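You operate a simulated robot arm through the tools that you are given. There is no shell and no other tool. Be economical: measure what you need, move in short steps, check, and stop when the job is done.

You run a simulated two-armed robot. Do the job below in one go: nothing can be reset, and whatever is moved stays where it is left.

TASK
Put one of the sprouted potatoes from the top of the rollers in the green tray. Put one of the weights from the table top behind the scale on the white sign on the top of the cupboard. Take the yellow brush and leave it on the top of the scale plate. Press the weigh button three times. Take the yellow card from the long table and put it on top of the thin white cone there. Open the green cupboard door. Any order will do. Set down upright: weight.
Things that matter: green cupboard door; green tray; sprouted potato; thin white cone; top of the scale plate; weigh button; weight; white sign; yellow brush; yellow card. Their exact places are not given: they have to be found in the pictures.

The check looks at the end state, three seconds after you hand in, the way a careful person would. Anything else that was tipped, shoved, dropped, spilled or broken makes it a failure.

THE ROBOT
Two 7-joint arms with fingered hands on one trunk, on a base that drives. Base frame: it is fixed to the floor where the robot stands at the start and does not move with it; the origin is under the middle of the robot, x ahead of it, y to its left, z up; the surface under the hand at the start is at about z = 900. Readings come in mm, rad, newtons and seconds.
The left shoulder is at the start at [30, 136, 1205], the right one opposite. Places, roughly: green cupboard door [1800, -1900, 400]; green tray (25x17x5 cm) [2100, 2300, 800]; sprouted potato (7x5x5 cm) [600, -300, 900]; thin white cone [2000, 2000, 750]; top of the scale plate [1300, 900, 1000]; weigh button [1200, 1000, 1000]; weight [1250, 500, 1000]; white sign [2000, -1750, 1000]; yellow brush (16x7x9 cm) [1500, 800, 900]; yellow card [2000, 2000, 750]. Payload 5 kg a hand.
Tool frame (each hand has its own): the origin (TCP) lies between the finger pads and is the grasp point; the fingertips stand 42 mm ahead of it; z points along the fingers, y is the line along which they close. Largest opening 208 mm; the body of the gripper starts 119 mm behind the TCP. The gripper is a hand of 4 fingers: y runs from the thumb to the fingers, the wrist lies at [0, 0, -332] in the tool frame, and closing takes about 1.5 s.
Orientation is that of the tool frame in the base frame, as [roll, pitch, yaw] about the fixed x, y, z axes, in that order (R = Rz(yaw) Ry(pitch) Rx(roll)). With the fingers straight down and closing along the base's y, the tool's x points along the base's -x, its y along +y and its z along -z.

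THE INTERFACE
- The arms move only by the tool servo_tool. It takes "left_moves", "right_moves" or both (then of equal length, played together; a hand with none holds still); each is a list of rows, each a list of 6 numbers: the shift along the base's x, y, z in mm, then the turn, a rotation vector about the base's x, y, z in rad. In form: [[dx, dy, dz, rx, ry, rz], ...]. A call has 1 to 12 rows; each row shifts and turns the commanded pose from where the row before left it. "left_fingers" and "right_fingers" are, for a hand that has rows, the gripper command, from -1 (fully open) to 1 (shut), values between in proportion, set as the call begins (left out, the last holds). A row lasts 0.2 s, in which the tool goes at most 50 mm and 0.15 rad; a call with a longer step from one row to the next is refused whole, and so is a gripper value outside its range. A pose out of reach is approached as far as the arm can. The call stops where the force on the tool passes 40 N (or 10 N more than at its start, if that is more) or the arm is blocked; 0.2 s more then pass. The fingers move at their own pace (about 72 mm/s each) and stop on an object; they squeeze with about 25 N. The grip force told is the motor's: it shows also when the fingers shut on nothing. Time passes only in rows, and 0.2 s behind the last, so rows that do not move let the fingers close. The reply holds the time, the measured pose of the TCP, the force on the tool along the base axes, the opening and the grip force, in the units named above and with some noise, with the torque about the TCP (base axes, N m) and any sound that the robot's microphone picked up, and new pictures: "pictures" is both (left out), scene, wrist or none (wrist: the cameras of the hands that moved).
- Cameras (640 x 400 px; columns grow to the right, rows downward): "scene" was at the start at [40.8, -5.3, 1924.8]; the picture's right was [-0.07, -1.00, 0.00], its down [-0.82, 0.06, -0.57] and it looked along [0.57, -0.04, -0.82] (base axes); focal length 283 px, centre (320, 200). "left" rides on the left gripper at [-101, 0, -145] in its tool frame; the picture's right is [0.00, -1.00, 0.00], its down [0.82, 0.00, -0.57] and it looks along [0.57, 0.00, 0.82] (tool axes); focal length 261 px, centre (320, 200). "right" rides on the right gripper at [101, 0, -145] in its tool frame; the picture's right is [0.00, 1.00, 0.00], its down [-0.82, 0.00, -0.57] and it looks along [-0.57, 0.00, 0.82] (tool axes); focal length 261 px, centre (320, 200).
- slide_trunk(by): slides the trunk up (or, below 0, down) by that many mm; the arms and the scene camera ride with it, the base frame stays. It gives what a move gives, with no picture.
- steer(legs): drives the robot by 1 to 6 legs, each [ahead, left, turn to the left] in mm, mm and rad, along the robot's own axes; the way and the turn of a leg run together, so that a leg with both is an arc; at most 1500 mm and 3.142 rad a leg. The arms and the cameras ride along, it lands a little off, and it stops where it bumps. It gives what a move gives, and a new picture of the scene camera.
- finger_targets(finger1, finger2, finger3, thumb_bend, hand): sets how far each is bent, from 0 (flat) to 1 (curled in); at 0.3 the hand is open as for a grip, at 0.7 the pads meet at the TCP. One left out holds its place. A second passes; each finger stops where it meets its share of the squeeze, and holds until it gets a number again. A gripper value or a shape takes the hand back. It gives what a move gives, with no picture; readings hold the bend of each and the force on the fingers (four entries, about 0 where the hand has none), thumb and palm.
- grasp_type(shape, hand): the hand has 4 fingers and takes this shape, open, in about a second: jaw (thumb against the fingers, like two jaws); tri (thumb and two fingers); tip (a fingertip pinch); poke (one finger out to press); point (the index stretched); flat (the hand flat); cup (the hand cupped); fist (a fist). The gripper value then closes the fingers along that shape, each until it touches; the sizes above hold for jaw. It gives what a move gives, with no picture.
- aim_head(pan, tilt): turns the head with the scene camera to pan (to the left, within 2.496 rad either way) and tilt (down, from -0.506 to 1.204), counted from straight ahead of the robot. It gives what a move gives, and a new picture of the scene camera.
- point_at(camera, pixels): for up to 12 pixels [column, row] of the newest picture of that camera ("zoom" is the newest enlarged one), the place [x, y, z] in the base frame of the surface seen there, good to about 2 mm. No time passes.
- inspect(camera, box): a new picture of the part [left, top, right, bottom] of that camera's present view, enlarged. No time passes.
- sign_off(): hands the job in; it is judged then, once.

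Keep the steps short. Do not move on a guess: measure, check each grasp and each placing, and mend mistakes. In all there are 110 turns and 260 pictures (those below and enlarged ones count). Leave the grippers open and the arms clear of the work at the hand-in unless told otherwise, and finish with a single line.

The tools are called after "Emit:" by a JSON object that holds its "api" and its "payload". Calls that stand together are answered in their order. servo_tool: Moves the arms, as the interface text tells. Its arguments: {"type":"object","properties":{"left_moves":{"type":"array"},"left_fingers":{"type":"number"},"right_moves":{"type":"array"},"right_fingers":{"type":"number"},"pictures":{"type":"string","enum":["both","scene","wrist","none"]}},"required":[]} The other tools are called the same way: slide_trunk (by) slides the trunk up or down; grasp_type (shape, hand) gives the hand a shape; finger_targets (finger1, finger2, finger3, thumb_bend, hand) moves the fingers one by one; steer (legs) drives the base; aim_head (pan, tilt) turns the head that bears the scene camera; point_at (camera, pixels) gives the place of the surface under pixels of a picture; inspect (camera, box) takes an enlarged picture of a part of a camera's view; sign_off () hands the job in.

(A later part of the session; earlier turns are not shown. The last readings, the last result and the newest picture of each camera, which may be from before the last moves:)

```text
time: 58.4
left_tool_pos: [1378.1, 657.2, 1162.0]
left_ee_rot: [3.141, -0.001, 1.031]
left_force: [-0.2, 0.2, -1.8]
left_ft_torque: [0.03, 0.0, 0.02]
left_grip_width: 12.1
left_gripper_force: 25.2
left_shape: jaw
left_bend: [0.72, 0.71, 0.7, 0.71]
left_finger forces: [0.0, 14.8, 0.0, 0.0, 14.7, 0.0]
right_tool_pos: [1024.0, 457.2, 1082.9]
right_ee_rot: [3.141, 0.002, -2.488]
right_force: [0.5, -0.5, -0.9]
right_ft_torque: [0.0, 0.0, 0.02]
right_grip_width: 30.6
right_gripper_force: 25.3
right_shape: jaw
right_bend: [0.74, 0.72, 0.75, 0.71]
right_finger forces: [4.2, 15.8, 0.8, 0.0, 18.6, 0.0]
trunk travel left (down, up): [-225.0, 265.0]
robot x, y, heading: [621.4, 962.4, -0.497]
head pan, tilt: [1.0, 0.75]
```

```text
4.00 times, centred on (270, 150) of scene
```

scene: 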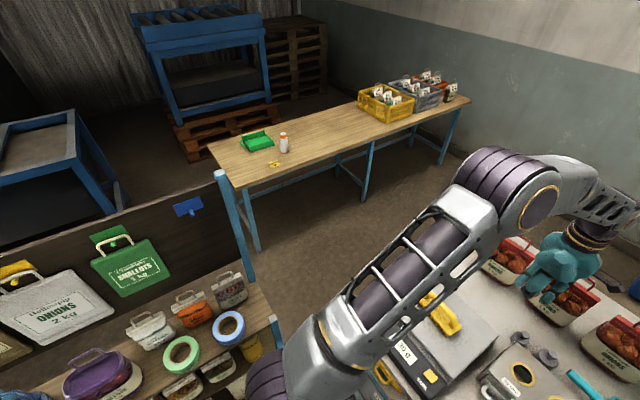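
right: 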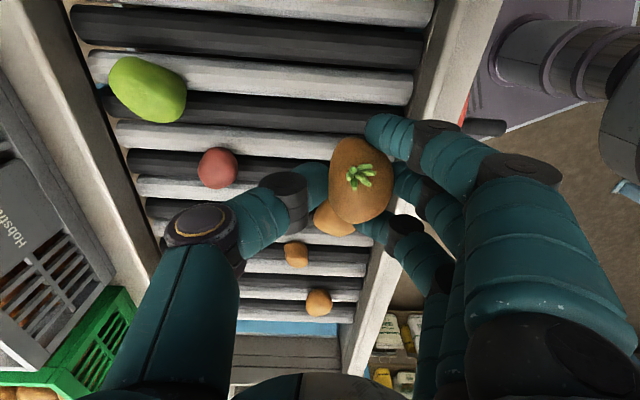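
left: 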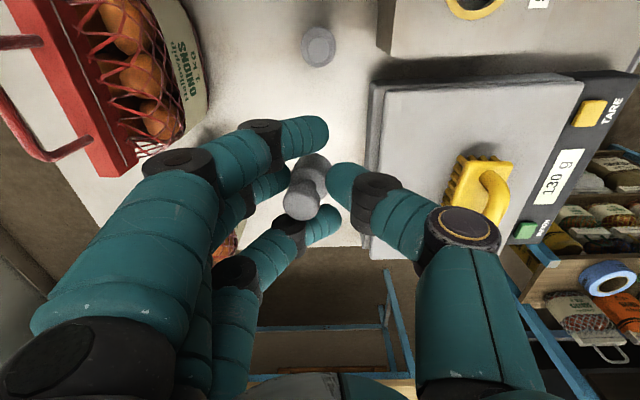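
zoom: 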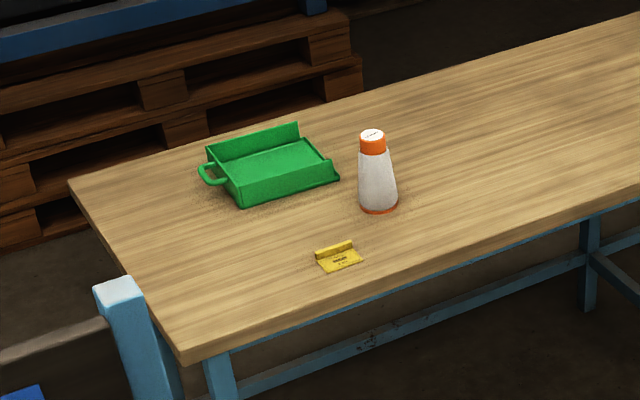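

The bag shelf blocks the direct way left (gap 350 mm). Better: go right round the table's right end, do the cupboard first, then along the table's back to the long table. First raise the left hand 60 mm, and look right/behind for obstacles.

Emit:
{"api": "servo_tool", "payload": {"left_moves": [[0, 0, 30, 0, 0, 0], [0, 0, 30, 0, 0, 0]], "pictures": "none"}}

Emit:
{"api": "aim_head", "payload": {"pan": -1.5, "tilt": 0.45}}

Emit:
{"api": "aim_head", "payload": {"pan": -2.4, "tilt": 0.6}}

```text
time: 59.0
left_tool_pos: [1377.9, 655.6, 1221.9]
left_ee_rot: [3.14, -0.001, 1.032]
left_force: [0.0, 0.3, -3.5]
left_ft_torque: [0.03, -0.06, 0.0]
left_grip_width: 11.7
left_gripper_force: 24.9
left_shape: jaw
left_bend: [0.72, 0.71, 0.7, 0.71]
left_finger forces: [0.0, 14.8, 0.1, 0.1, 14.7, 0.0]
right_tool_pos: [1022.8, 458.0, 1082.5]
right_ee_rot: [-3.141, 0.0, -2.489]
right_force: [-0.3, -0.2, -0.9]
right_ft_torque: [-0.03, -0.06, 0.0]
right_grip_width: 30.2
right_gripper_force: 25.1
right_shape: jaw
right_bend: [0.74, 0.72, 0.75, 0.71]
right_finger forces: [4.2, 15.6, 0.9, 0.1, 18.6, 0.1]
trunk travel left (down, up): [-225.0, 265.0]
robot x, y, heading: [622.2, 964.1, -0.494]
head pan, tilt: [1.0, 0.75]
```

```text
time: 61.3
left_tool_pos: [1377.9, 656.6, 1222.6]
left_ee_rot: [-3.141, -0.001, 1.032]
left_force: [0.4, 0.0, -2.4]
left_ft_torque: [0.03, 0.05, 0.01]
left_grip_width: 11.9
left_gripper_force: 24.8
left_shape: jaw
left_bend: [0.72, 0.71, 0.7, 0.71]
left_finger forces: [0.0, 14.8, 0.0, 0.1, 14.7, 0.1]
right_tool_pos: [1024.0, 458.6, 1083.3]
right_ee_rot: [-3.141, -0.001, -2.489]
right_force: [0.1, 0.0, -0.5]
right_ft_torque: [-0.01, -0.02, 0.01]
right_grip_width: 30.6
right_gripper_force: 25.1
right_shape: jaw
right_bend: [0.74, 0.72, 0.75, 0.71]
right_finger forces: [4.1, 15.7, 0.8, 0.0, 18.6, 0.1]
trunk travel left (down, up): [-225.0, 265.0]
robot x, y, heading: [625.4, 961.2, -0.497]
head pan, tilt: [-1.499, 0.45]
```

scene: 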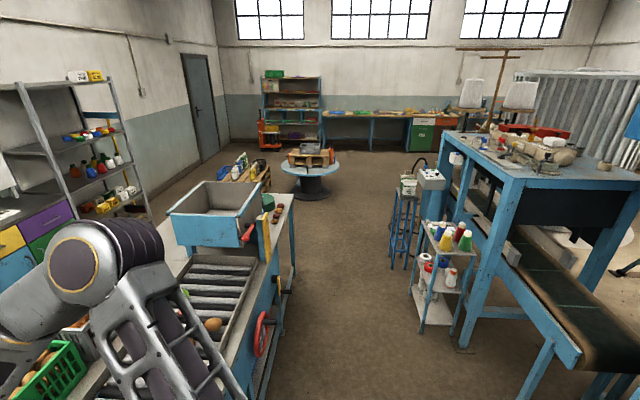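

```text
time: 62.5
left_tool_pos: [1377.9, 656.4, 1222.4]
left_ee_rot: [3.141, -0.002, 1.03]
left_force: [0.6, 0.2, -1.4]
left_ft_torque: [0.03, 0.02, -0.02]
left_grip_width: 11.9
left_gripper_force: 25.2
left_shape: jaw
left_bend: [0.72, 0.71, 0.7, 0.71]
left_finger forces: [0.0, 14.8, 0.0, 0.0, 14.7, 0.1]
right_tool_pos: [1024.5, 456.7, 1083.5]
right_ee_rot: [-3.141, 0.0, -2.488]
right_force: [0.2, 0.4, -2.0]
right_ft_torque: [-0.01, -0.01, 0.01]
right_grip_width: 30.8
right_gripper_force: 25.0
right_shape: jaw
right_bend: [0.74, 0.72, 0.75, 0.71]
right_finger forces: [4.2, 15.8, 0.8, 0.1, 18.6, 0.1]
trunk travel left (down, up): [-225.0, 265.0]
robot x, y, heading: [620.0, 962.1, -0.502]
head pan, tilt: [-2.4, 0.6]
```

scene: 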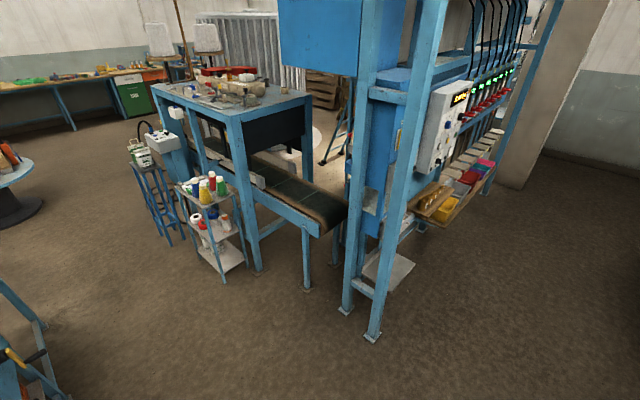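

Measuring corridor obstacles in this view.

Emit:
{"api": "point_at", "payload": {"camera": "scene", "pixels": [[225, 283], [185, 240], [258, 272], [373, 340], [345, 312], [307, 290], [165, 244], [147, 215], [40, 205], [5, 175], [45, 325]]}}

```text
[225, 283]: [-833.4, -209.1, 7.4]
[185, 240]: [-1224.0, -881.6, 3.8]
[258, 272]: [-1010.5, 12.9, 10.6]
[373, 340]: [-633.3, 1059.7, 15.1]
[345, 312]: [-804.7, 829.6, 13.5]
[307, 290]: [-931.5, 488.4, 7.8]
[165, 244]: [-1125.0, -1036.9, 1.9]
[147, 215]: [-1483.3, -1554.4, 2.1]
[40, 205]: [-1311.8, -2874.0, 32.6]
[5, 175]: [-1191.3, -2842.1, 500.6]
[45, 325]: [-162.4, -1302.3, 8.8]
```

Corridor between table (n≈440) and the trolley (n≈-490) suffices. I'll lift the trunk 150 mm, draw the left hand in, back up ~105 mm, and then drive right.

Emit:
{"api": "slide_trunk", "payload": {"by": 150}}

Emit:
{"api": "servo_tool", "payload": {"left_moves": [[-23, 34, 0, 0, 0, 0], [-23, 34, 0, 0, 0, 0], [-23, 34, 0, 0, 0, 0], [-23, 34, 0, 0, 0, 0], [-23, 34, 0, 0, 0, 0], [-23, 34, 0, 0, 0, 0], [-23, 34, 0, 0, 0, 0], [-23, 34, 0, 0, 0, 0]], "pictures": "none"}}

Emit:
{"api": "aim_head", "payload": {"pan": -1.3, "tilt": 0.6}}

Emit:
{"api": "point_at", "payload": {"camera": "scene", "pixels": [[250, 230], [180, 200], [320, 120], [300, 180], [270, 250]]}}

```text
time: 64.2
left_tool_pos: [1377.8, 656.4, 1369.8]
left_ee_rot: [-3.14, 0.001, 1.032]
left_force: [0.4, -0.7, -2.6]
left_ft_torque: [0.0, 0.03, -0.02]
left_grip_width: 11.7
left_gripper_force: 24.8
left_shape: jaw
left_bend: [0.72, 0.71, 0.7, 0.71]
left_finger forces: [0.1, 14.7, 0.1, 0.0, 14.7, 0.0]
right_tool_pos: [1023.5, 457.1, 1233.6]
right_ee_rot: [3.139, 0.0, -2.488]
right_force: [0.2, 0.1, -0.2]
right_ft_torque: [0.02, -0.02, 0.0]
right_grip_width: 30.5
right_gripper_force: 24.7
right_shape: jaw
right_bend: [0.74, 0.72, 0.75, 0.71]
right_finger forces: [4.1, 15.6, 0.8, 0.0, 18.6, 0.1]
trunk travel left (down, up): [-375.0, 115.0]
robot x, y, heading: [621.9, 964.2, -0.498]
head pan, tilt: [-2.4, 0.6]
```

```text
time: 66.0
left_tool_pos: [1193.3, 931.3, 1371.9]
left_ee_rot: [3.139, 0.0, 1.033]
left_force: [-0.4, 0.4, -1.9]
left_ft_torque: [-0.07, -0.06, 0.03]
left_grip_width: 11.8
left_gripper_force: 25.2
left_shape: jaw
left_bend: [0.72, 0.71, 0.7, 0.71]
left_finger forces: [0.0, 14.2, 0.0, 0.1, 14.4, 0.0]
right_tool_pos: [1021.8, 458.9, 1234.6]
right_ee_rot: [-3.138, 0.0, -2.486]
right_force: [-0.1, 0.7, -0.5]
right_ft_torque: [-0.11, -0.12, 0.04]
right_grip_width: 30.5
right_gripper_force: 24.6
right_shape: jaw
right_bend: [0.74, 0.72, 0.75, 0.71]
right_finger forces: [4.2, 15.7, 0.8, 0.0, 18.7, 0.1]
trunk travel left (down, up): [-375.0, 115.0]
robot x, y, heading: [623.3, 962.2, -0.499]
head pan, tilt: [-2.4, 0.6]
```

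```text
time: 67.4
left_tool_pos: [1193.7, 927.2, 1370.7]
left_ee_rot: [3.141, 0.001, 1.03]
left_force: [0.0, -0.1, -2.0]
left_ft_torque: [-0.02, 0.02, 0.0]
left_grip_width: 11.9
left_gripper_force: 25.4
left_shape: jaw
left_bend: [0.72, 0.71, 0.7, 0.71]
left_finger forces: [0.0, 14.3, 0.1, 0.1, 14.3, 0.1]
right_tool_pos: [1024.5, 457.6, 1234.2]
right_ee_rot: [3.139, -0.001, -2.485]
right_force: [0.4, 0.0, -1.1]
right_ft_torque: [-0.01, -0.03, 0.04]
right_grip_width: 30.5
right_gripper_force: 24.8
right_shape: jaw
right_bend: [0.74, 0.72, 0.75, 0.71]
right_finger forces: [4.2, 15.7, 0.8, 0.0, 18.6, 0.1]
trunk travel left (down, up): [-375.0, 115.0]
robot x, y, heading: [618.1, 962.9, -0.491]
head pan, tilt: [-1.3, 0.6]
```

scene: 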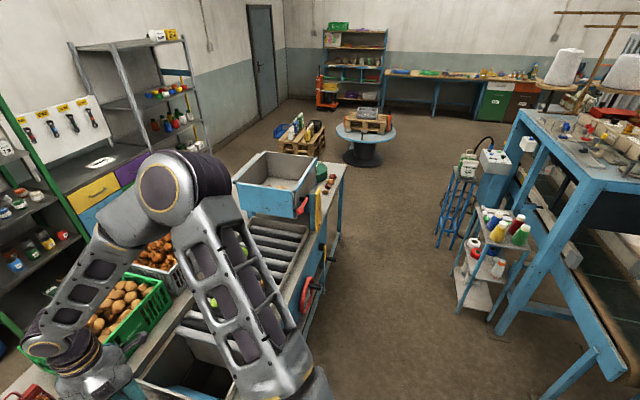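

```text
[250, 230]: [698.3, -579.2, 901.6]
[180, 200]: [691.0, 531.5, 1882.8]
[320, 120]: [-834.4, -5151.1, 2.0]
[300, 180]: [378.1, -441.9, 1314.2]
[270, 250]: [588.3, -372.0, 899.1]
```

The hopper rim is at z≈1314, n≈544. I'll raise the trunk another 100 mm and draw the right hand in 150 mm before passing.

Emit:
{"api": "slide_trunk", "payload": {"by": 100}}

Emit:
{"api": "servo_tool", "payload": {"right_moves": [[-33, 18, 0, 0, 0, 0], [-33, 18, 0, 0, 0, 0], [-33, 18, 0, 0, 0, 0], [-33, 18, 0, 0, 0, 0]], "left_moves": [[-15, 8, 0, 0, 0, 0], [-15, 8, 0, 0, 0, 0], [-15, 8, 0, 0, 0, 0], [-15, 8, 0, 0, 0, 0]], "pictures": "none"}}

Emit:
{"api": "steer", "payload": {"legs": [[-180, 0, 0], [0, -1300, 0]]}}

```text
time: 68.7
left_tool_pos: [1192.5, 928.0, 1470.0]
left_ee_rot: [-3.14, 0.002, 1.031]
left_force: [-0.1, -0.5, -2.3]
left_ft_torque: [0.0, 0.02, -0.01]
left_grip_width: 11.9
left_gripper_force: 25.4
left_shape: jaw
left_bend: [0.72, 0.71, 0.7, 0.71]
left_finger forces: [0.0, 14.3, 0.0, 0.0, 14.3, 0.0]
right_tool_pos: [1024.6, 458.9, 1331.5]
right_ee_rot: [3.14, 0.0, -2.488]
right_force: [-0.3, 0.3, -1.2]
right_ft_torque: [-0.04, -0.02, -0.01]
right_grip_width: 30.7
right_gripper_force: 25.0
right_shape: jaw
right_bend: [0.74, 0.72, 0.75, 0.71]
right_finger forces: [4.2, 15.7, 0.8, 0.0, 18.6, 0.0]
trunk travel left (down, up): [-475.0, 15.0]
robot x, y, heading: [622.2, 961.7, -0.493]
head pan, tilt: [-1.3, 0.6]
```

```text
time: 69.7
left_tool_pos: [1128.8, 962.2, 1472.7]
left_ee_rot: [3.139, 0.0, 1.033]
left_force: [-2.6, 1.2, -1.7]
left_ft_torque: [-0.13, -0.18, 0.0]
left_grip_width: 11.8
left_gripper_force: 25.3
left_shape: jaw
left_bend: [0.72, 0.71, 0.7, 0.71]
left_finger forces: [0.0, 14.3, 0.0, 0.1, 14.3, 0.1]
right_tool_pos: [887.9, 533.5, 1334.5]
right_ee_rot: [-3.139, 0.001, -2.486]
right_force: [-1.2, 1.1, 0.7]
right_ft_torque: [-0.13, -0.21, -0.01]
right_grip_width: 30.5
right_gripper_force: 25.1
right_shape: jaw
right_bend: [0.74, 0.72, 0.75, 0.71]
right_finger forces: [4.3, 15.9, 0.8, 0.0, 18.7, 0.0]
trunk travel left (down, up): [-475.0, 15.0]
robot x, y, heading: [622.9, 960.7, -0.498]
head pan, tilt: [-1.3, 0.6]
```

```text
time: 77.4
left_tool_pos: [347.4, -107.7, 1472.4]
left_ee_rot: [3.141, 0.0, 1.023]
left_force: [0.2, -0.4, -1.2]
left_ft_torque: [0.01, 0.01, 0.02]
left_grip_width: 11.9
left_gripper_force: 25.0
left_shape: jaw
left_bend: [0.72, 0.71, 0.7, 0.71]
left_finger forces: [0.0, 14.5, 0.1, 0.0, 14.3, 0.0]
right_tool_pos: [102.1, -534.6, 1333.9]
right_ee_rot: [-3.141, 0.0, -2.497]
right_force: [0.1, 0.1, -1.0]
right_ft_torque: [-0.03, -0.01, 0.04]
right_grip_width: 30.6
right_gripper_force: 24.9
right_shape: jaw
right_bend: [0.74, 0.72, 0.75, 0.71]
right_finger forces: [4.3, 15.9, 0.9, 0.0, 18.7, 0.0]
trunk travel left (down, up): [-475.0, 15.0]
robot x, y, heading: [-162.9, -100.5, -0.508]
head pan, tilt: [-1.3, 0.6]
```

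scene: 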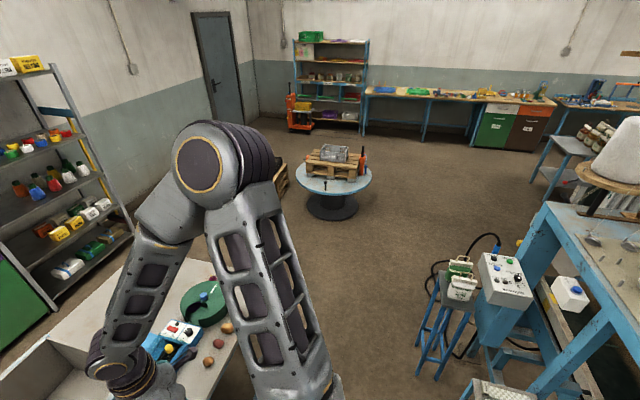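

Passed the hopper. Next: right 1500 mm past the table end, then ahead 1845 mm towards the wall side.

Emit:
{"api": "steer", "payload": {"legs": [[0, -1500, 0.008], [1000, 0, 0], [800, 0, 0]]}}

Emit:
{"api": "aim_head", "payload": {"pan": 0.6, "tilt": 0.7}}

```text
time: 93.5
left_tool_pos: [1205.8, -2279.0, 1471.3]
left_ee_rot: [-3.141, 0.001, 1.031]
left_force: [0.5, 0.3, -1.0]
left_ft_torque: [-0.04, 0.01, 0.01]
left_grip_width: 11.8
left_gripper_force: 25.1
left_shape: jaw
left_bend: [0.72, 0.71, 0.7, 0.71]
left_finger forces: [0.0, 14.3, 0.0, 0.1, 14.4, 0.1]
right_tool_pos: [964.3, -2709.3, 1333.4]
right_ee_rot: [3.141, 0.001, -2.486]
right_force: [-0.2, -0.4, -1.2]
right_ft_torque: [-0.02, -0.02, 0.01]
right_grip_width: 30.2
right_gripper_force: 25.1
right_shape: jaw
right_bend: [0.74, 0.72, 0.75, 0.71]
right_finger forces: [4.2, 15.8, 0.9, 0.1, 18.6, 0.0]
trunk travel left (down, up): [-475.0, 15.0]
robot x, y, heading: [694.2, -2275.9, -0.495]
head pan, tilt: [-1.3, 0.6]
```

scene: 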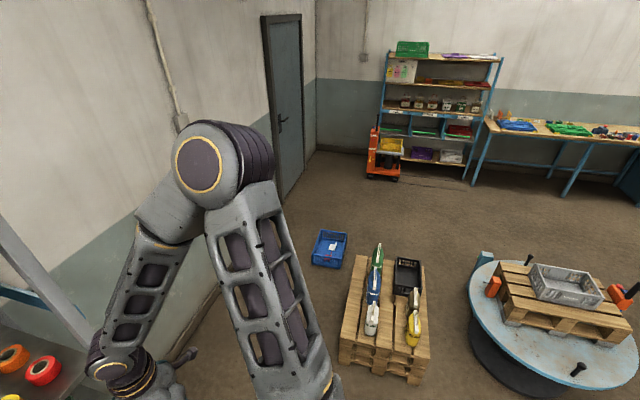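

```text
time: 95.3
left_tool_pos: [1205.8, -2279.0, 1471.0]
left_ee_rot: [-3.141, 0.0, 1.029]
left_force: [0.2, 0.1, -1.5]
left_ft_torque: [-0.01, 0.04, 0.0]
left_grip_width: 11.6
left_gripper_force: 24.9
left_shape: jaw
left_bend: [0.72, 0.71, 0.7, 0.71]
left_finger forces: [0.0, 14.3, 0.0, 0.0, 14.4, 0.0]
right_tool_pos: [964.5, -2708.9, 1333.2]
right_ee_rot: [3.14, 0.001, -2.487]
right_force: [0.0, 0.3, -1.0]
right_ft_torque: [0.02, -0.01, 0.0]
right_grip_width: 30.6
right_gripper_force: 24.9
right_shape: jaw
right_bend: [0.74, 0.72, 0.75, 0.71]
right_finger forces: [4.3, 15.8, 0.8, 0.0, 18.7, 0.0]
trunk travel left (down, up): [-475.0, 15.0]
robot x, y, heading: [692.8, -2275.6, -0.498]
head pan, tilt: [0.6, 0.7]
```

scene: 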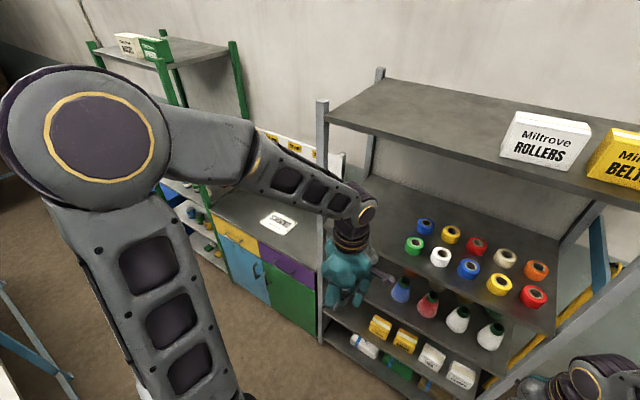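

Now slide left ~900 mm in front of the cupboard.

Emit:
{"api": "steer", "payload": {"legs": [[0, 900, 0]]}}

Emit:
{"api": "aim_head", "payload": {"pan": 0.0, "tilt": 0.95}}

```text
time: 100.1
left_tool_pos: [1635.7, -1493.8, 1471.9]
left_ee_rot: [3.141, 0.001, 1.029]
left_force: [0.4, -0.3, -2.5]
left_ft_torque: [0.01, 0.02, -0.03]
left_grip_width: 12.1
left_gripper_force: 25.4
left_shape: jaw
left_bend: [0.72, 0.71, 0.7, 0.71]
left_finger forces: [0.1, 14.4, 0.1, 0.0, 14.4, 0.0]
right_tool_pos: [1393.3, -1921.6, 1334.4]
right_ee_rot: [3.142, -0.001, -2.491]
right_force: [-0.4, -0.1, -0.9]
right_ft_torque: [-0.02, 0.0, 0.0]
right_grip_width: 30.4
right_gripper_force: 25.0
right_shape: jaw
right_bend: [0.74, 0.72, 0.75, 0.71]
right_finger forces: [4.3, 15.8, 0.7, 0.0, 18.6, 0.0]
trunk travel left (down, up): [-475.0, 15.0]
robot x, y, heading: [1126.7, -1489.6, -0.498]
head pan, tilt: [0.6, 0.7]
```

scene: 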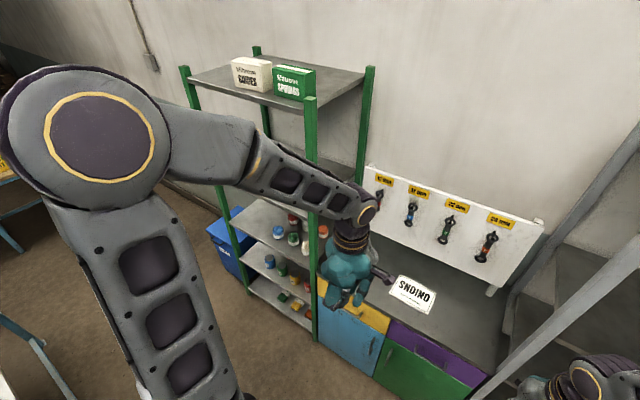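

```text
time: 101.1
left_tool_pos: [1636.1, -1494.1, 1470.8]
left_ee_rot: [-3.14, -0.001, 1.028]
left_force: [0.1, 0.1, -2.4]
left_ft_torque: [0.02, 0.02, -0.02]
left_grip_width: 11.7
left_gripper_force: 24.8
left_shape: jaw
left_bend: [0.72, 0.71, 0.7, 0.71]
left_finger forces: [0.0, 14.5, 0.0, 0.1, 14.5, 0.0]
right_tool_pos: [1391.9, -1922.1, 1333.1]
right_ee_rot: [3.141, 0.0, -2.49]
right_force: [-0.7, 0.4, -1.0]
right_ft_torque: [-0.02, -0.02, -0.01]
right_grip_width: 30.5
right_gripper_force: 24.8
right_shape: jaw
right_bend: [0.74, 0.72, 0.75, 0.71]
right_finger forces: [4.4, 15.8, 0.9, 0.1, 18.6, 0.0]
trunk travel left (down, up): [-475.0, 15.0]
robot x, y, heading: [1126.3, -1489.0, -0.505]
head pan, tilt: [0.0, 0.949]
```

scene: 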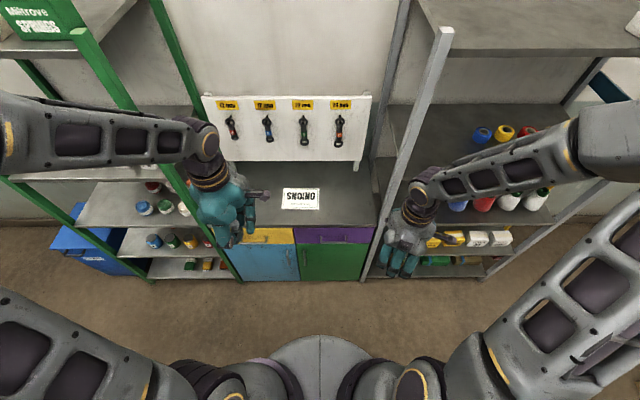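

Sign at (301,198), green door at (333,262) below the purple drawer. Enlarge and measure.

Emit:
{"api": "inspect", "payload": {"camera": "scene", "box": [230, 170, 390, 290]}}

Emit:
{"api": "point_at", "payload": {"camera": "zoom", "pixels": [[286, 116], [212, 92], [358, 92], [200, 142], [355, 142], [270, 280], [296, 300], [284, 350], [280, 320], [560, 300], [300, 280], [420, 270]]}}

```text
3.33 times, centred on (310, 230) of scene
```

zoom: 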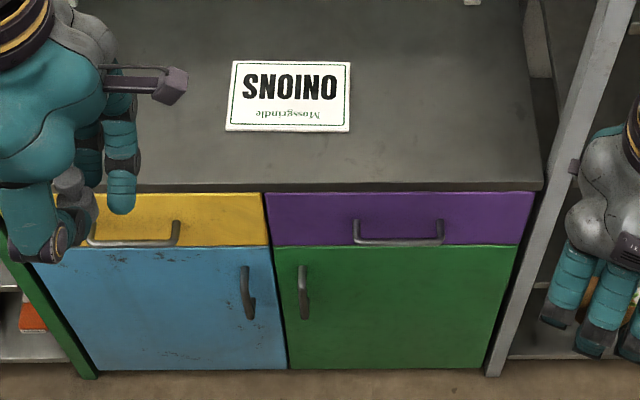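

```text
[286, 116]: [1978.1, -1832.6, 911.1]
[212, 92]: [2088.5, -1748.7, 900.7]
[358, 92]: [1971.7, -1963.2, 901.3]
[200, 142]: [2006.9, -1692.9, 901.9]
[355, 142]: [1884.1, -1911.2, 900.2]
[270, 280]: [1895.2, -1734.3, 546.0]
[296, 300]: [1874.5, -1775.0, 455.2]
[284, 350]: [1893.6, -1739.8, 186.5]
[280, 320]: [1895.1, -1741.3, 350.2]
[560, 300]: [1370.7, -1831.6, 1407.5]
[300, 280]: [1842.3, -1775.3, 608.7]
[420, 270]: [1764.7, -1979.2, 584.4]
```

Sign centre ≈[2016,-1853,911]. I'll drive 130 mm closer and lower the trunk by 250.

Emit:
{"api": "steer", "payload": {"legs": [[130, 0, 0]]}}

Emit:
{"api": "slide_trunk", "payload": {"by": -250}}

```text
time: 102.4
left_tool_pos: [1747.5, -1554.8, 1471.9]
left_ee_rot: [-3.142, -0.001, 1.026]
left_force: [-0.5, -0.1, -1.8]
left_ft_torque: [0.0, -0.04, 0.0]
left_grip_width: 11.9
left_gripper_force: 25.1
left_shape: jaw
left_bend: [0.72, 0.71, 0.7, 0.71]
left_finger forces: [0.1, 14.4, 0.0, 0.1, 14.4, 0.0]
right_tool_pos: [1504.4, -1985.1, 1333.6]
right_ee_rot: [-3.141, 0.001, -2.49]
right_force: [-0.3, 0.5, 0.2]
right_ft_torque: [-0.02, -0.03, -0.01]
right_grip_width: 30.3
right_gripper_force: 25.0
right_shape: jaw
right_bend: [0.74, 0.72, 0.75, 0.71]
right_finger forces: [4.2, 15.8, 0.8, 0.1, 18.7, 0.1]
trunk travel left (down, up): [-475.0, 15.0]
robot x, y, heading: [1232.5, -1554.2, -0.503]
head pan, tilt: [0.0, 0.949]
```

scene: 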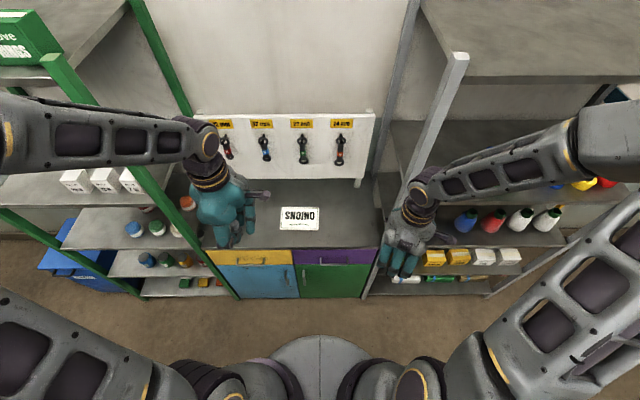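

```text
time: 104.9
left_tool_pos: [1747.7, -1554.9, 1220.7]
left_ee_rot: [3.141, 0.001, 1.029]
left_force: [0.2, 0.1, -1.7]
left_ft_torque: [0.01, -0.01, 0.0]
left_grip_width: 11.8
left_gripper_force: 25.3
left_shape: jaw
left_bend: [0.72, 0.71, 0.7, 0.71]
left_finger forces: [0.0, 14.4, 0.0, 0.1, 14.4, 0.0]
right_tool_pos: [1504.8, -1983.7, 1082.9]
right_ee_rot: [-3.141, -0.001, -2.491]
right_force: [-0.1, 0.2, -0.1]
right_ft_torque: [-0.03, -0.01, -0.03]
right_grip_width: 30.4
right_gripper_force: 25.2
right_shape: jaw
right_bend: [0.74, 0.72, 0.75, 0.71]
right_finger forces: [4.2, 15.8, 0.9, 0.1, 18.7, 0.0]
trunk travel left (down, up): [-225.0, 265.0]
robot x, y, heading: [1236.6, -1551.6, -0.5]
head pan, tilt: [0.0, 0.949]
```

Carry the weight over the sign (10 rows), then look at its tilt.

Emit:
{"api": "servo_tool", "payload": {"left_moves": [[27, -30, -16, 0, 0, 0], [27, -30, -16, 0, 0, 0], [27, -30, -16, 0, 0, 0], [27, -30, -16, 0, 0, 0], [27, -30, -16, 0, 0, 0], [27, -30, -16, 0, 0, 0], [27, -30, -16, 0, 0, 0], [27, -30, -16, 0, 0, 0], [27, -30, -16, 0, 0, 0], [25, -28, -16, 0, 0, 0], [0, 0, 0, 0, 0, 0]], "pictures": "both"}}

Emit:
{"api": "inspect", "payload": {"camera": "scene", "box": [240, 150, 380, 260]}}

Emit:
{"api": "inspect", "payload": {"camera": "left", "box": [220, 80, 440, 240]}}

```text
time: 107.3
left_tool_pos: [2016.7, -1853.6, 1061.4]
left_ee_rot: [3.141, -0.001, 1.026]
left_force: [-0.1, 0.7, -1.0]
left_ft_torque: [-0.07, -0.03, 0.01]
left_grip_width: 11.7
left_gripper_force: 25.2
left_shape: jaw
left_bend: [0.72, 0.71, 0.7, 0.71]
left_finger forces: [0.0, 14.3, 0.0, 0.0, 14.6, 0.0]
right_tool_pos: [1503.8, -1983.8, 1083.9]
right_ee_rot: [3.141, 0.001, -2.491]
right_force: [-0.3, 0.0, -0.6]
right_ft_torque: [-0.1, -0.06, 0.03]
right_grip_width: 30.4
right_gripper_force: 24.9
right_shape: jaw
right_bend: [0.74, 0.72, 0.75, 0.71]
right_finger forces: [4.2, 15.8, 0.8, 0.0, 18.5, 0.0]
trunk travel left (down, up): [-225.0, 265.0]
robot x, y, heading: [1237.3, -1549.8, -0.498]
head pan, tilt: [0.0, 0.949]
```

scene: 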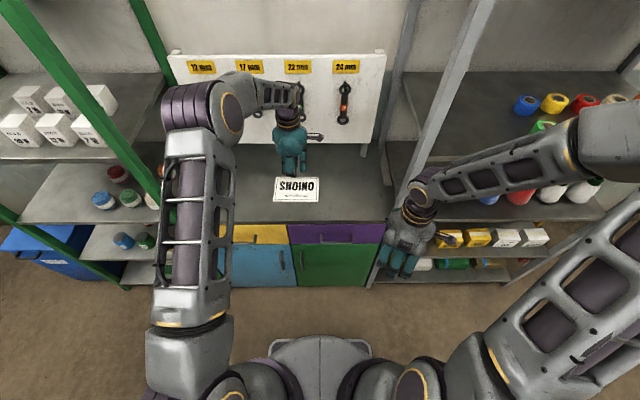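
left: 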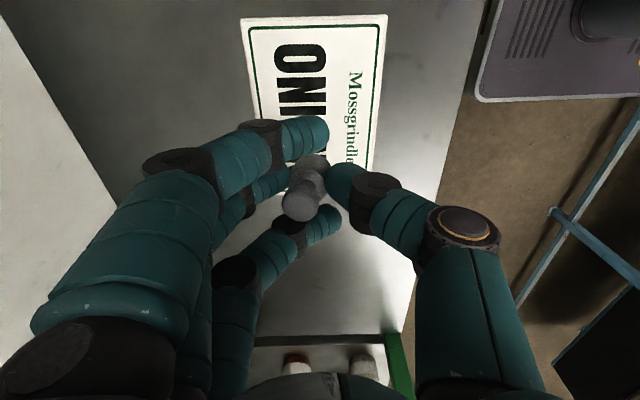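

```text
3.64 times, centred on (310, 205) of scene
```

zoom: 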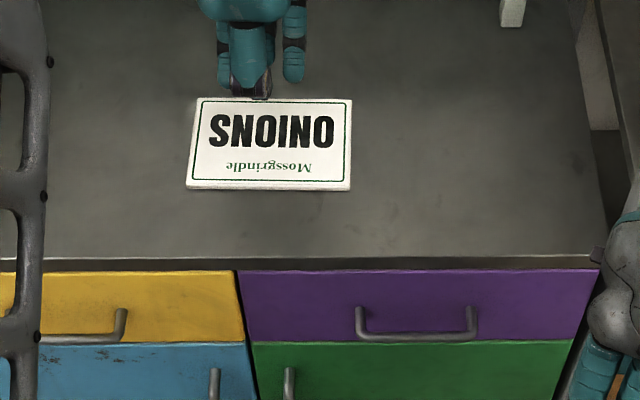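

```text
2.50 times, centred on (330, 160) of left
```

zoom: 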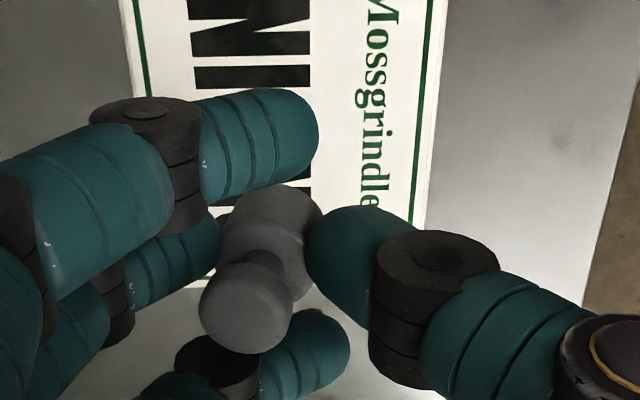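

Measuring the sign corners now.

Emit:
{"api": "point_at", "payload": {"camera": "left", "pixels": [[244, 22], [384, 18], [370, 165], [375, 60], [262, 118], [360, 110]]}}

Emit:
{"api": "point_at", "payload": {"camera": "scene", "pixels": [[280, 180], [320, 180], [318, 200], [276, 199], [298, 193]]}}

```text
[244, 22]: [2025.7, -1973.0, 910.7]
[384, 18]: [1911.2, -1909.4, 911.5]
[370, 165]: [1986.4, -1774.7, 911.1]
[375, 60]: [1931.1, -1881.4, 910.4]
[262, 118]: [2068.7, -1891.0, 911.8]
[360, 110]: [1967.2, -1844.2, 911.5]
```

```text
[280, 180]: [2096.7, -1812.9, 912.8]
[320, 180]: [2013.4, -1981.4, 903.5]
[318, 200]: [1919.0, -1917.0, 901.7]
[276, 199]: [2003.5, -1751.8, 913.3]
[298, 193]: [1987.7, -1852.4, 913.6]
```

Sign centre ≈[2012,-1860]; I'm over it. Counter-tilt the hand ~0.17 rad and lower to z≈972.

Emit:
{"api": "servo_tool", "payload": {"left_moves": [[0, 0, 0, -0.04, -0.075, 0], [-4, -4, 0, -0.04, -0.075, 0], [0, 0, -30, 0, 0, 0], [0, 0, -30, 0, 0, 0], [0, 0, -20, 0, 0, 0], [0, 0, -8, 0, 0, 0], [0, 0, 0, 0, 0, 0]], "pictures": "wrist"}}

Emit:
{"api": "inspect", "payload": {"camera": "left", "box": [220, 80, 440, 240]}}

```text
time: 108.9
left_tool_pos: [2012.6, -1857.0, 971.9]
left_ee_rot: [2.972, -0.008, 1.03]
left_force: [-0.6, 0.3, -1.0]
left_ft_torque: [-0.03, 0.02, 0.02]
left_grip_width: 11.6
left_gripper_force: 25.0
left_shape: jaw
left_bend: [0.72, 0.71, 0.7, 0.71]
left_finger forces: [0.0, 13.8, 0.0, 0.0, 14.3, 0.0]
right_tool_pos: [1505.2, -1984.4, 1083.7]
right_ee_rot: [3.139, -0.001, -2.492]
right_force: [-0.7, -0.4, -1.5]
right_ft_torque: [-0.03, -0.03, -0.03]
right_grip_width: 30.5
right_gripper_force: 25.5
right_shape: jaw
right_bend: [0.74, 0.72, 0.75, 0.71]
right_finger forces: [4.2, 15.7, 0.8, 0.0, 18.4, 0.0]
trunk travel left (down, up): [-225.0, 265.0]
robot x, y, heading: [1240.0, -1552.3, -0.501]
head pan, tilt: [0.0, 0.949]
```

left: 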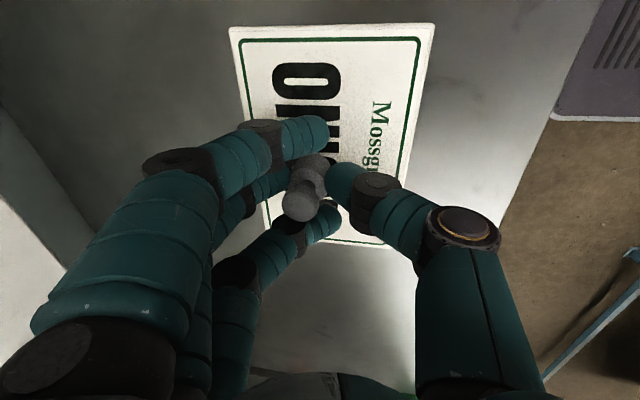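

```text
2.50 times, centred on (330, 160) of left
```

zoom: 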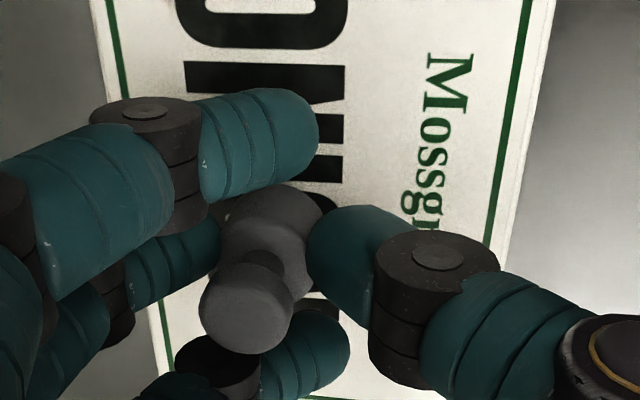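

Weight is over the sign's middle. Lowering in 2 mm steps until contact.

Emit:
{"api": "servo_tool", "payload": {"left_moves": [[0, 0, -2, 0, 0, 0], [0, 0, -2, 0, 0, 0], [0, 0, -2, 0, 0, 0], [0, 0, 0, 0, 0, 0]], "pictures": "none"}}

Emit:
{"api": "servo_tool", "payload": {"left_moves": [[0, 0, -1, 0, 0, 0], [0, 0, -1, 0, 0, 0], [0, 0, 0, 0, 0, 0]], "pictures": "wrist"}}

```text
time: 109.9
left_tool_pos: [2014.3, -1857.4, 966.7]
left_ee_rot: [2.973, -0.007, 1.028]
left_force: [-0.3, 0.5, -1.3]
left_ft_torque: [-0.01, 0.03, -0.03]
left_grip_width: 11.9
left_gripper_force: 24.6
left_shape: jaw
left_bend: [0.72, 0.71, 0.7, 0.71]
left_finger forces: [0.0, 13.8, 0.0, 0.0, 14.4, 0.0]
right_tool_pos: [1505.1, -1984.5, 1084.5]
right_ee_rot: [-3.141, -0.001, -2.49]
right_force: [-0.8, -0.1, -0.7]
right_ft_torque: [0.02, -0.01, 0.01]
right_grip_width: 30.6
right_gripper_force: 24.8
right_shape: jaw
right_bend: [0.74, 0.72, 0.75, 0.71]
right_finger forces: [4.2, 15.7, 0.8, 0.1, 18.4, 0.1]
trunk travel left (down, up): [-225.0, 265.0]
robot x, y, heading: [1237.6, -1551.6, -0.503]
head pan, tilt: [0.0, 0.949]
```

```text
time: 110.7
left_tool_pos: [2011.9, -1858.0, 963.3]
left_ee_rot: [2.973, -0.011, 1.029]
left_force: [-0.1, 0.8, -1.5]
left_ft_torque: [0.0, 0.03, 0.0]
left_grip_width: 11.8
left_gripper_force: 25.2
left_shape: jaw
left_bend: [0.72, 0.71, 0.7, 0.71]
left_finger forces: [0.0, 13.8, 0.0, 0.1, 14.4, 0.0]
right_tool_pos: [1506.0, -1983.9, 1084.0]
right_ee_rot: [3.14, 0.0, -2.491]
right_force: [0.8, -1.3, -1.1]
right_ft_torque: [-0.01, -0.05, 0.01]
right_grip_width: 30.4
right_gripper_force: 25.0
right_shape: jaw
right_bend: [0.74, 0.72, 0.75, 0.71]
right_finger forces: [4.3, 15.7, 0.8, 0.1, 18.3, 0.1]
trunk travel left (down, up): [-225.0, 265.0]
robot x, y, heading: [1238.1, -1548.9, -0.501]
head pan, tilt: [0.0, 0.949]
```

left: 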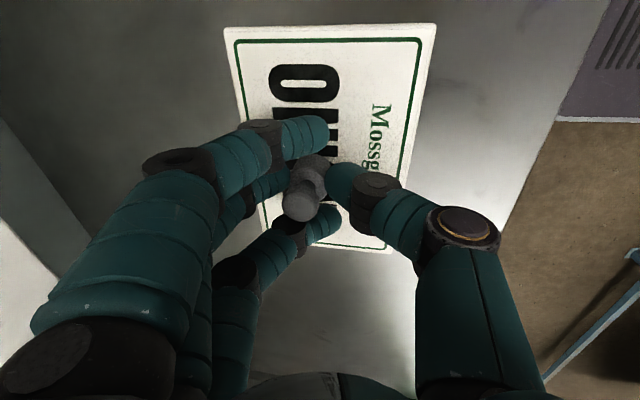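

Emit:
{"api": "servo_tool", "payload": {"left_moves": [[0, 0, -1, 0, 0, 0], [0, 0, -1, 0, 0, 0], [0, 0, -1, 0, 0, 0], [0, 0, 0, 0, 0, 0]], "pictures": "none"}}

```text
time: 111.7
left_tool_pos: [2011.8, -1857.2, 963.0]
left_ee_rot: [2.973, -0.009, 1.027]
left_force: [0.0, 0.4, -2.1]
left_ft_torque: [0.03, 0.05, -0.02]
left_grip_width: 11.6
left_gripper_force: 24.9
left_shape: jaw
left_bend: [0.72, 0.71, 0.7, 0.71]
left_finger forces: [0.0, 13.8, 0.0, 0.0, 14.4, 0.0]
right_tool_pos: [1504.2, -1985.3, 1084.5]
right_ee_rot: [3.141, 0.0, -2.49]
right_force: [0.4, 0.3, -0.7]
right_ft_torque: [-0.04, -0.06, 0.02]
right_grip_width: 30.5
right_gripper_force: 24.8
right_shape: jaw
right_bend: [0.74, 0.72, 0.75, 0.71]
right_finger forces: [4.2, 15.8, 0.8, 0.0, 18.4, 0.0]
trunk travel left (down, up): [-225.0, 265.0]
robot x, y, heading: [1237.8, -1552.1, -0.498]
head pan, tilt: [0.0, 0.949]
```

No contact force yet; continue slowly.

Emit:
{"api": "servo_tool", "payload": {"left_moves": [[0, 0, -1, 0, 0, 0], [0, 0, -1, 0, 0, 0], [0, 0, -1, 0, 0, 0], [0, 0, 0, 0, 0, 0]], "pictures": "wrist"}}

Emit:
{"api": "inspect", "payload": {"camera": "left", "box": [260, 100, 400, 240]}}

```text
time: 112.7
left_tool_pos: [2011.6, -1857.9, 960.2]
left_ee_rot: [2.974, -0.009, 1.027]
left_force: [-0.3, 0.3, 1.9]
left_ft_torque: [-0.02, -0.03, -0.04]
left_grip_width: 11.9
left_gripper_force: 24.7
left_shape: jaw
left_bend: [0.72, 0.71, 0.7, 0.71]
left_finger forces: [0.0, 13.9, 0.0, 0.0, 15.2, 0.1]
right_tool_pos: [1504.3, -1984.2, 1083.2]
right_ee_rot: [3.141, 0.0, -2.491]
right_force: [0.1, -0.3, -0.9]
right_ft_torque: [0.0, 0.0, 0.01]
right_grip_width: 30.5
right_gripper_force: 24.3
right_shape: jaw
right_bend: [0.74, 0.72, 0.75, 0.71]
right_finger forces: [4.2, 15.7, 0.8, 0.0, 18.4, 0.0]
trunk travel left (down, up): [-225.0, 265.0]
robot x, y, heading: [1236.2, -1557.3, -0.503]
head pan, tilt: [0.0, 0.949]
```

left: 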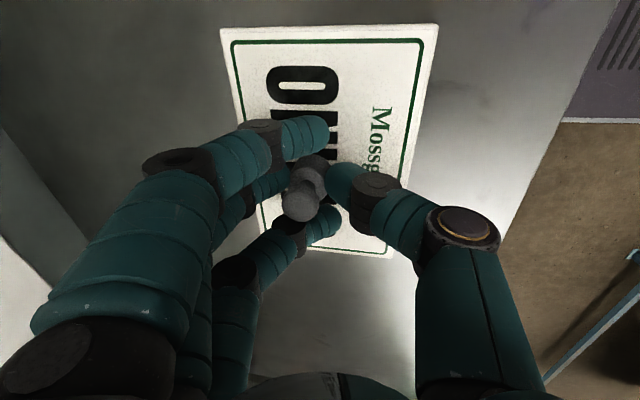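

```text
2.86 times, centred on (330, 170) of left
```

zoom: 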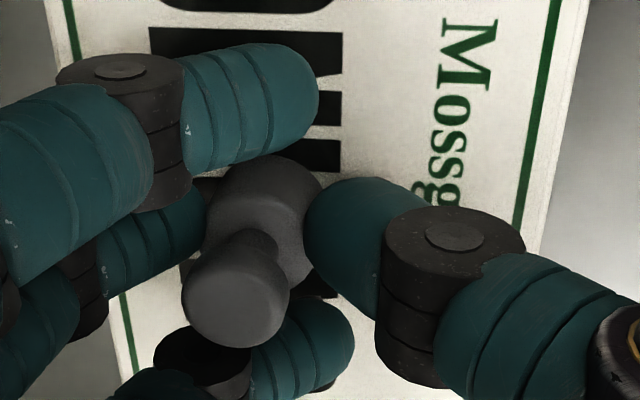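

Contact (force changed by +3.5 N). Opening gently and waiting before rising.

Emit:
{"api": "servo_tool", "payload": {"left_moves": [[0, 0, 0, 0, 0, 0], [0, 0, 0, 0, 0, 0], [0, 0, 0, 0, 0, 0], [0, 0, 0, 0, 0, 0]], "left_fingers": 0.45, "pictures": "wrist"}}

```text
time: 113.7
left_tool_pos: [2012.8, -1857.2, 960.7]
left_ee_rot: [2.972, -0.01, 1.026]
left_force: [1.4, -0.5, 8.6]
left_ft_torque: [0.06, 0.21, -0.03]
left_grip_width: 55.7
left_gripper_force: 0.1
left_shape: jaw
left_bend: [0.73, 0.73, 0.73, 0.71]
left_finger forces: [0.0, 0.1, 0.1, 0.1, 8.4, 0.0]
right_tool_pos: [1504.9, -1984.4, 1084.7]
right_ee_rot: [3.142, 0.0, -2.491]
right_force: [-0.6, -0.2, -0.9]
right_ft_torque: [-0.03, -0.01, -0.03]
right_grip_width: 30.7
right_gripper_force: 25.4
right_shape: jaw
right_bend: [0.74, 0.72, 0.75, 0.71]
right_finger forces: [4.2, 15.8, 0.8, 0.1, 18.5, 0.1]
trunk travel left (down, up): [-225.0, 265.0]
robot x, y, heading: [1236.8, -1552.2, -0.502]
head pan, tilt: [0.0, 0.949]
```

left: 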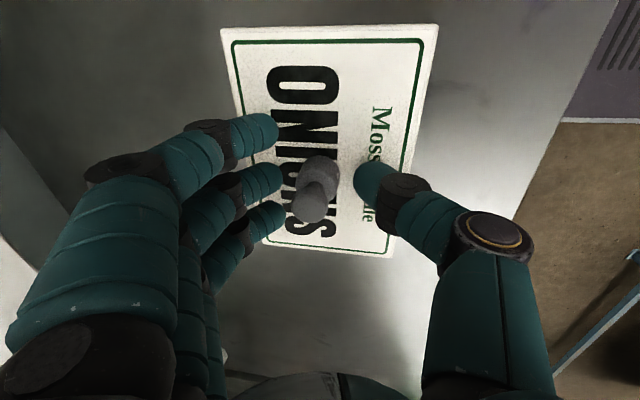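

The weight stands free; only the thumb tip rests on the sign. Rising straight up.

Emit:
{"api": "servo_tool", "payload": {"left_moves": [[0, 0, 10, 0, 0, 0], [0, 0, 20, 0, 0, 0], [0, 0, 30, 0, 0, 0], [0, 0, 40, 0, 0, 0], [0, 0, 40, 0, 0, 0], [0, 0, 0, 0.04, 0.075, 0], [0, 0, 0, 0.04, 0.075, 0]], "pictures": "wrist"}}

Emit:
{"api": "inspect", "payload": {"camera": "left", "box": [220, 40, 440, 240]}}

```text
time: 115.3
left_tool_pos: [2011.8, -1856.9, 1098.1]
left_ee_rot: [-3.139, 0.0, 1.026]
left_force: [-0.3, -0.8, -0.3]
left_ft_torque: [-0.05, -0.01, 0.0]
left_grip_width: 57.1
left_gripper_force: 0.2
left_shape: jaw
left_bend: [0.73, 0.73, 0.73, 0.7]
left_finger forces: [0.0, 0.0, 0.1, 0.0, 0.1, 0.1]
right_tool_pos: [1504.9, -1984.0, 1083.1]
right_ee_rot: [3.141, 0.0, -2.492]
right_force: [1.0, 0.0, -0.3]
right_ft_torque: [-0.02, 0.01, -0.01]
right_grip_width: 30.7
right_gripper_force: 25.0
right_shape: jaw
right_bend: [0.74, 0.72, 0.75, 0.71]
right_finger forces: [4.1, 15.7, 0.8, 0.0, 18.4, 0.0]
trunk travel left (down, up): [-225.0, 265.0]
robot x, y, heading: [1241.2, -1554.0, -0.502]
head pan, tilt: [0.0, 0.949]
```

left: 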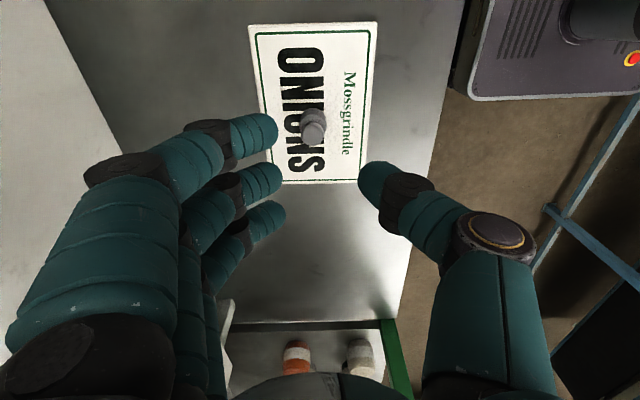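

```text
2.00 times, centred on (330, 140) of left
```

zoom: 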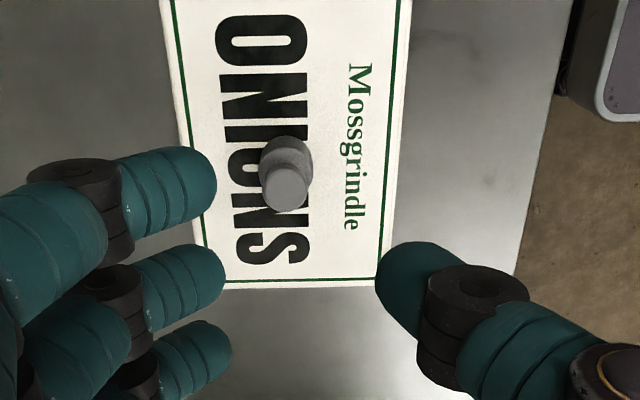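

Weight stands upright on the sign. Next the door: withdraw the left hand up and back, then back the robot off 200 mm and look at the door handle.

Emit:
{"api": "servo_tool", "payload": {"left_moves": [[0, 0, 45, 0, 0, 0], [0, 0, 45, 0, 0, 0], [-40, 22, 0, 0, 0, 0], [-40, 22, 0, 0, 0, 0], [-40, 22, 0, 0, 0, 0], [-40, 22, 0, 0, 0, 0], [-40, 22, 0, 0, 0, 0], [-40, 22, 0, 0, 0, 0], [-30, 35, 0, 0, 0, 0], [-30, 35, 0, 0, 0, 0], [-30, 35, 0, 0, 0, 0]], "pictures": "none"}}

Emit:
{"api": "steer", "payload": {"legs": [[-210, 0, 0]]}}

Emit:
{"api": "inspect", "payload": {"camera": "scene", "box": [240, 140, 400, 260]}}

```text
time: 117.7
left_tool_pos: [1680.1, -1619.0, 1190.8]
left_ee_rot: [3.141, 0.0, 1.027]
left_force: [-0.8, 1.1, 0.0]
left_ft_torque: [-0.15, -0.1, 0.06]
left_grip_width: 57.0
left_gripper_force: 0.1
left_shape: jaw
left_bend: [0.73, 0.73, 0.73, 0.7]
left_finger forces: [0.1, 0.0, 0.0, 0.0, 0.0, 0.1]
right_tool_pos: [1503.0, -1982.4, 1085.6]
right_ee_rot: [-3.139, 0.001, -2.493]
right_force: [-0.9, 0.4, -0.5]
right_ft_torque: [-0.14, -0.1, 0.01]
right_grip_width: 30.2
right_gripper_force: 25.3
right_shape: jaw
right_bend: [0.74, 0.72, 0.75, 0.71]
right_finger forces: [4.2, 15.7, 0.8, 0.0, 18.4, 0.0]
trunk travel left (down, up): [-225.0, 265.0]
robot x, y, heading: [1238.3, -1551.7, -0.505]
head pan, tilt: [0.0, 0.949]
```

```text
time: 119.2
left_tool_pos: [1541.4, -1546.7, 1190.9]
left_ee_rot: [-3.139, 0.0, 1.025]
left_force: [0.2, 0.0, -0.1]
left_ft_torque: [0.01, -0.04, -0.01]
left_grip_width: 57.0
left_gripper_force: 0.1
left_shape: jaw
left_bend: [0.73, 0.73, 0.73, 0.7]
left_finger forces: [0.1, 0.0, 0.0, 0.0, 0.0, 0.0]
right_tool_pos: [1364.6, -1907.9, 1084.5]
right_ee_rot: [-3.14, -0.001, -2.495]
right_force: [-0.7, -0.3, -1.4]
right_ft_torque: [0.01, -0.02, 0.01]
right_grip_width: 30.2
right_gripper_force: 24.9
right_shape: jaw
right_bend: [0.74, 0.72, 0.75, 0.71]
right_finger forces: [4.3, 15.8, 0.8, 0.0, 18.8, 0.0]
trunk travel left (down, up): [-225.0, 265.0]
robot x, y, heading: [1099.3, -1477.6, -0.503]
head pan, tilt: [0.0, 0.949]
stopped in leg 1: the robot was blocked; the commanded pose is now the measured one
```

scene: 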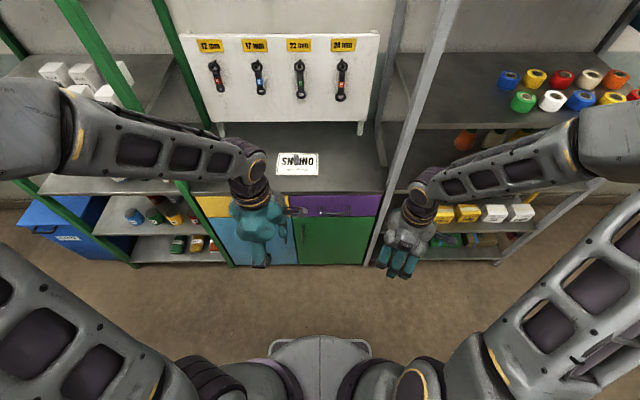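

```text
3.33 times, centred on (320, 200) of scene
```

zoom: 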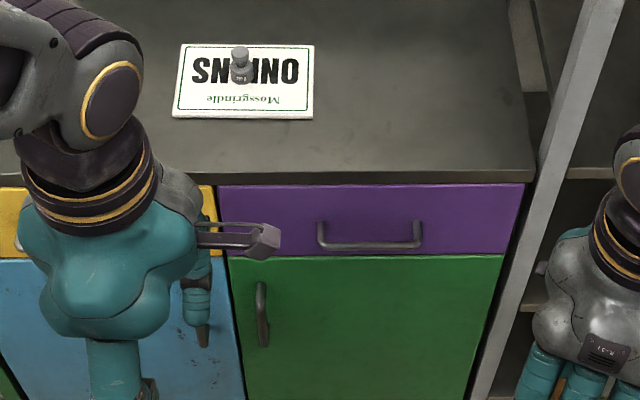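

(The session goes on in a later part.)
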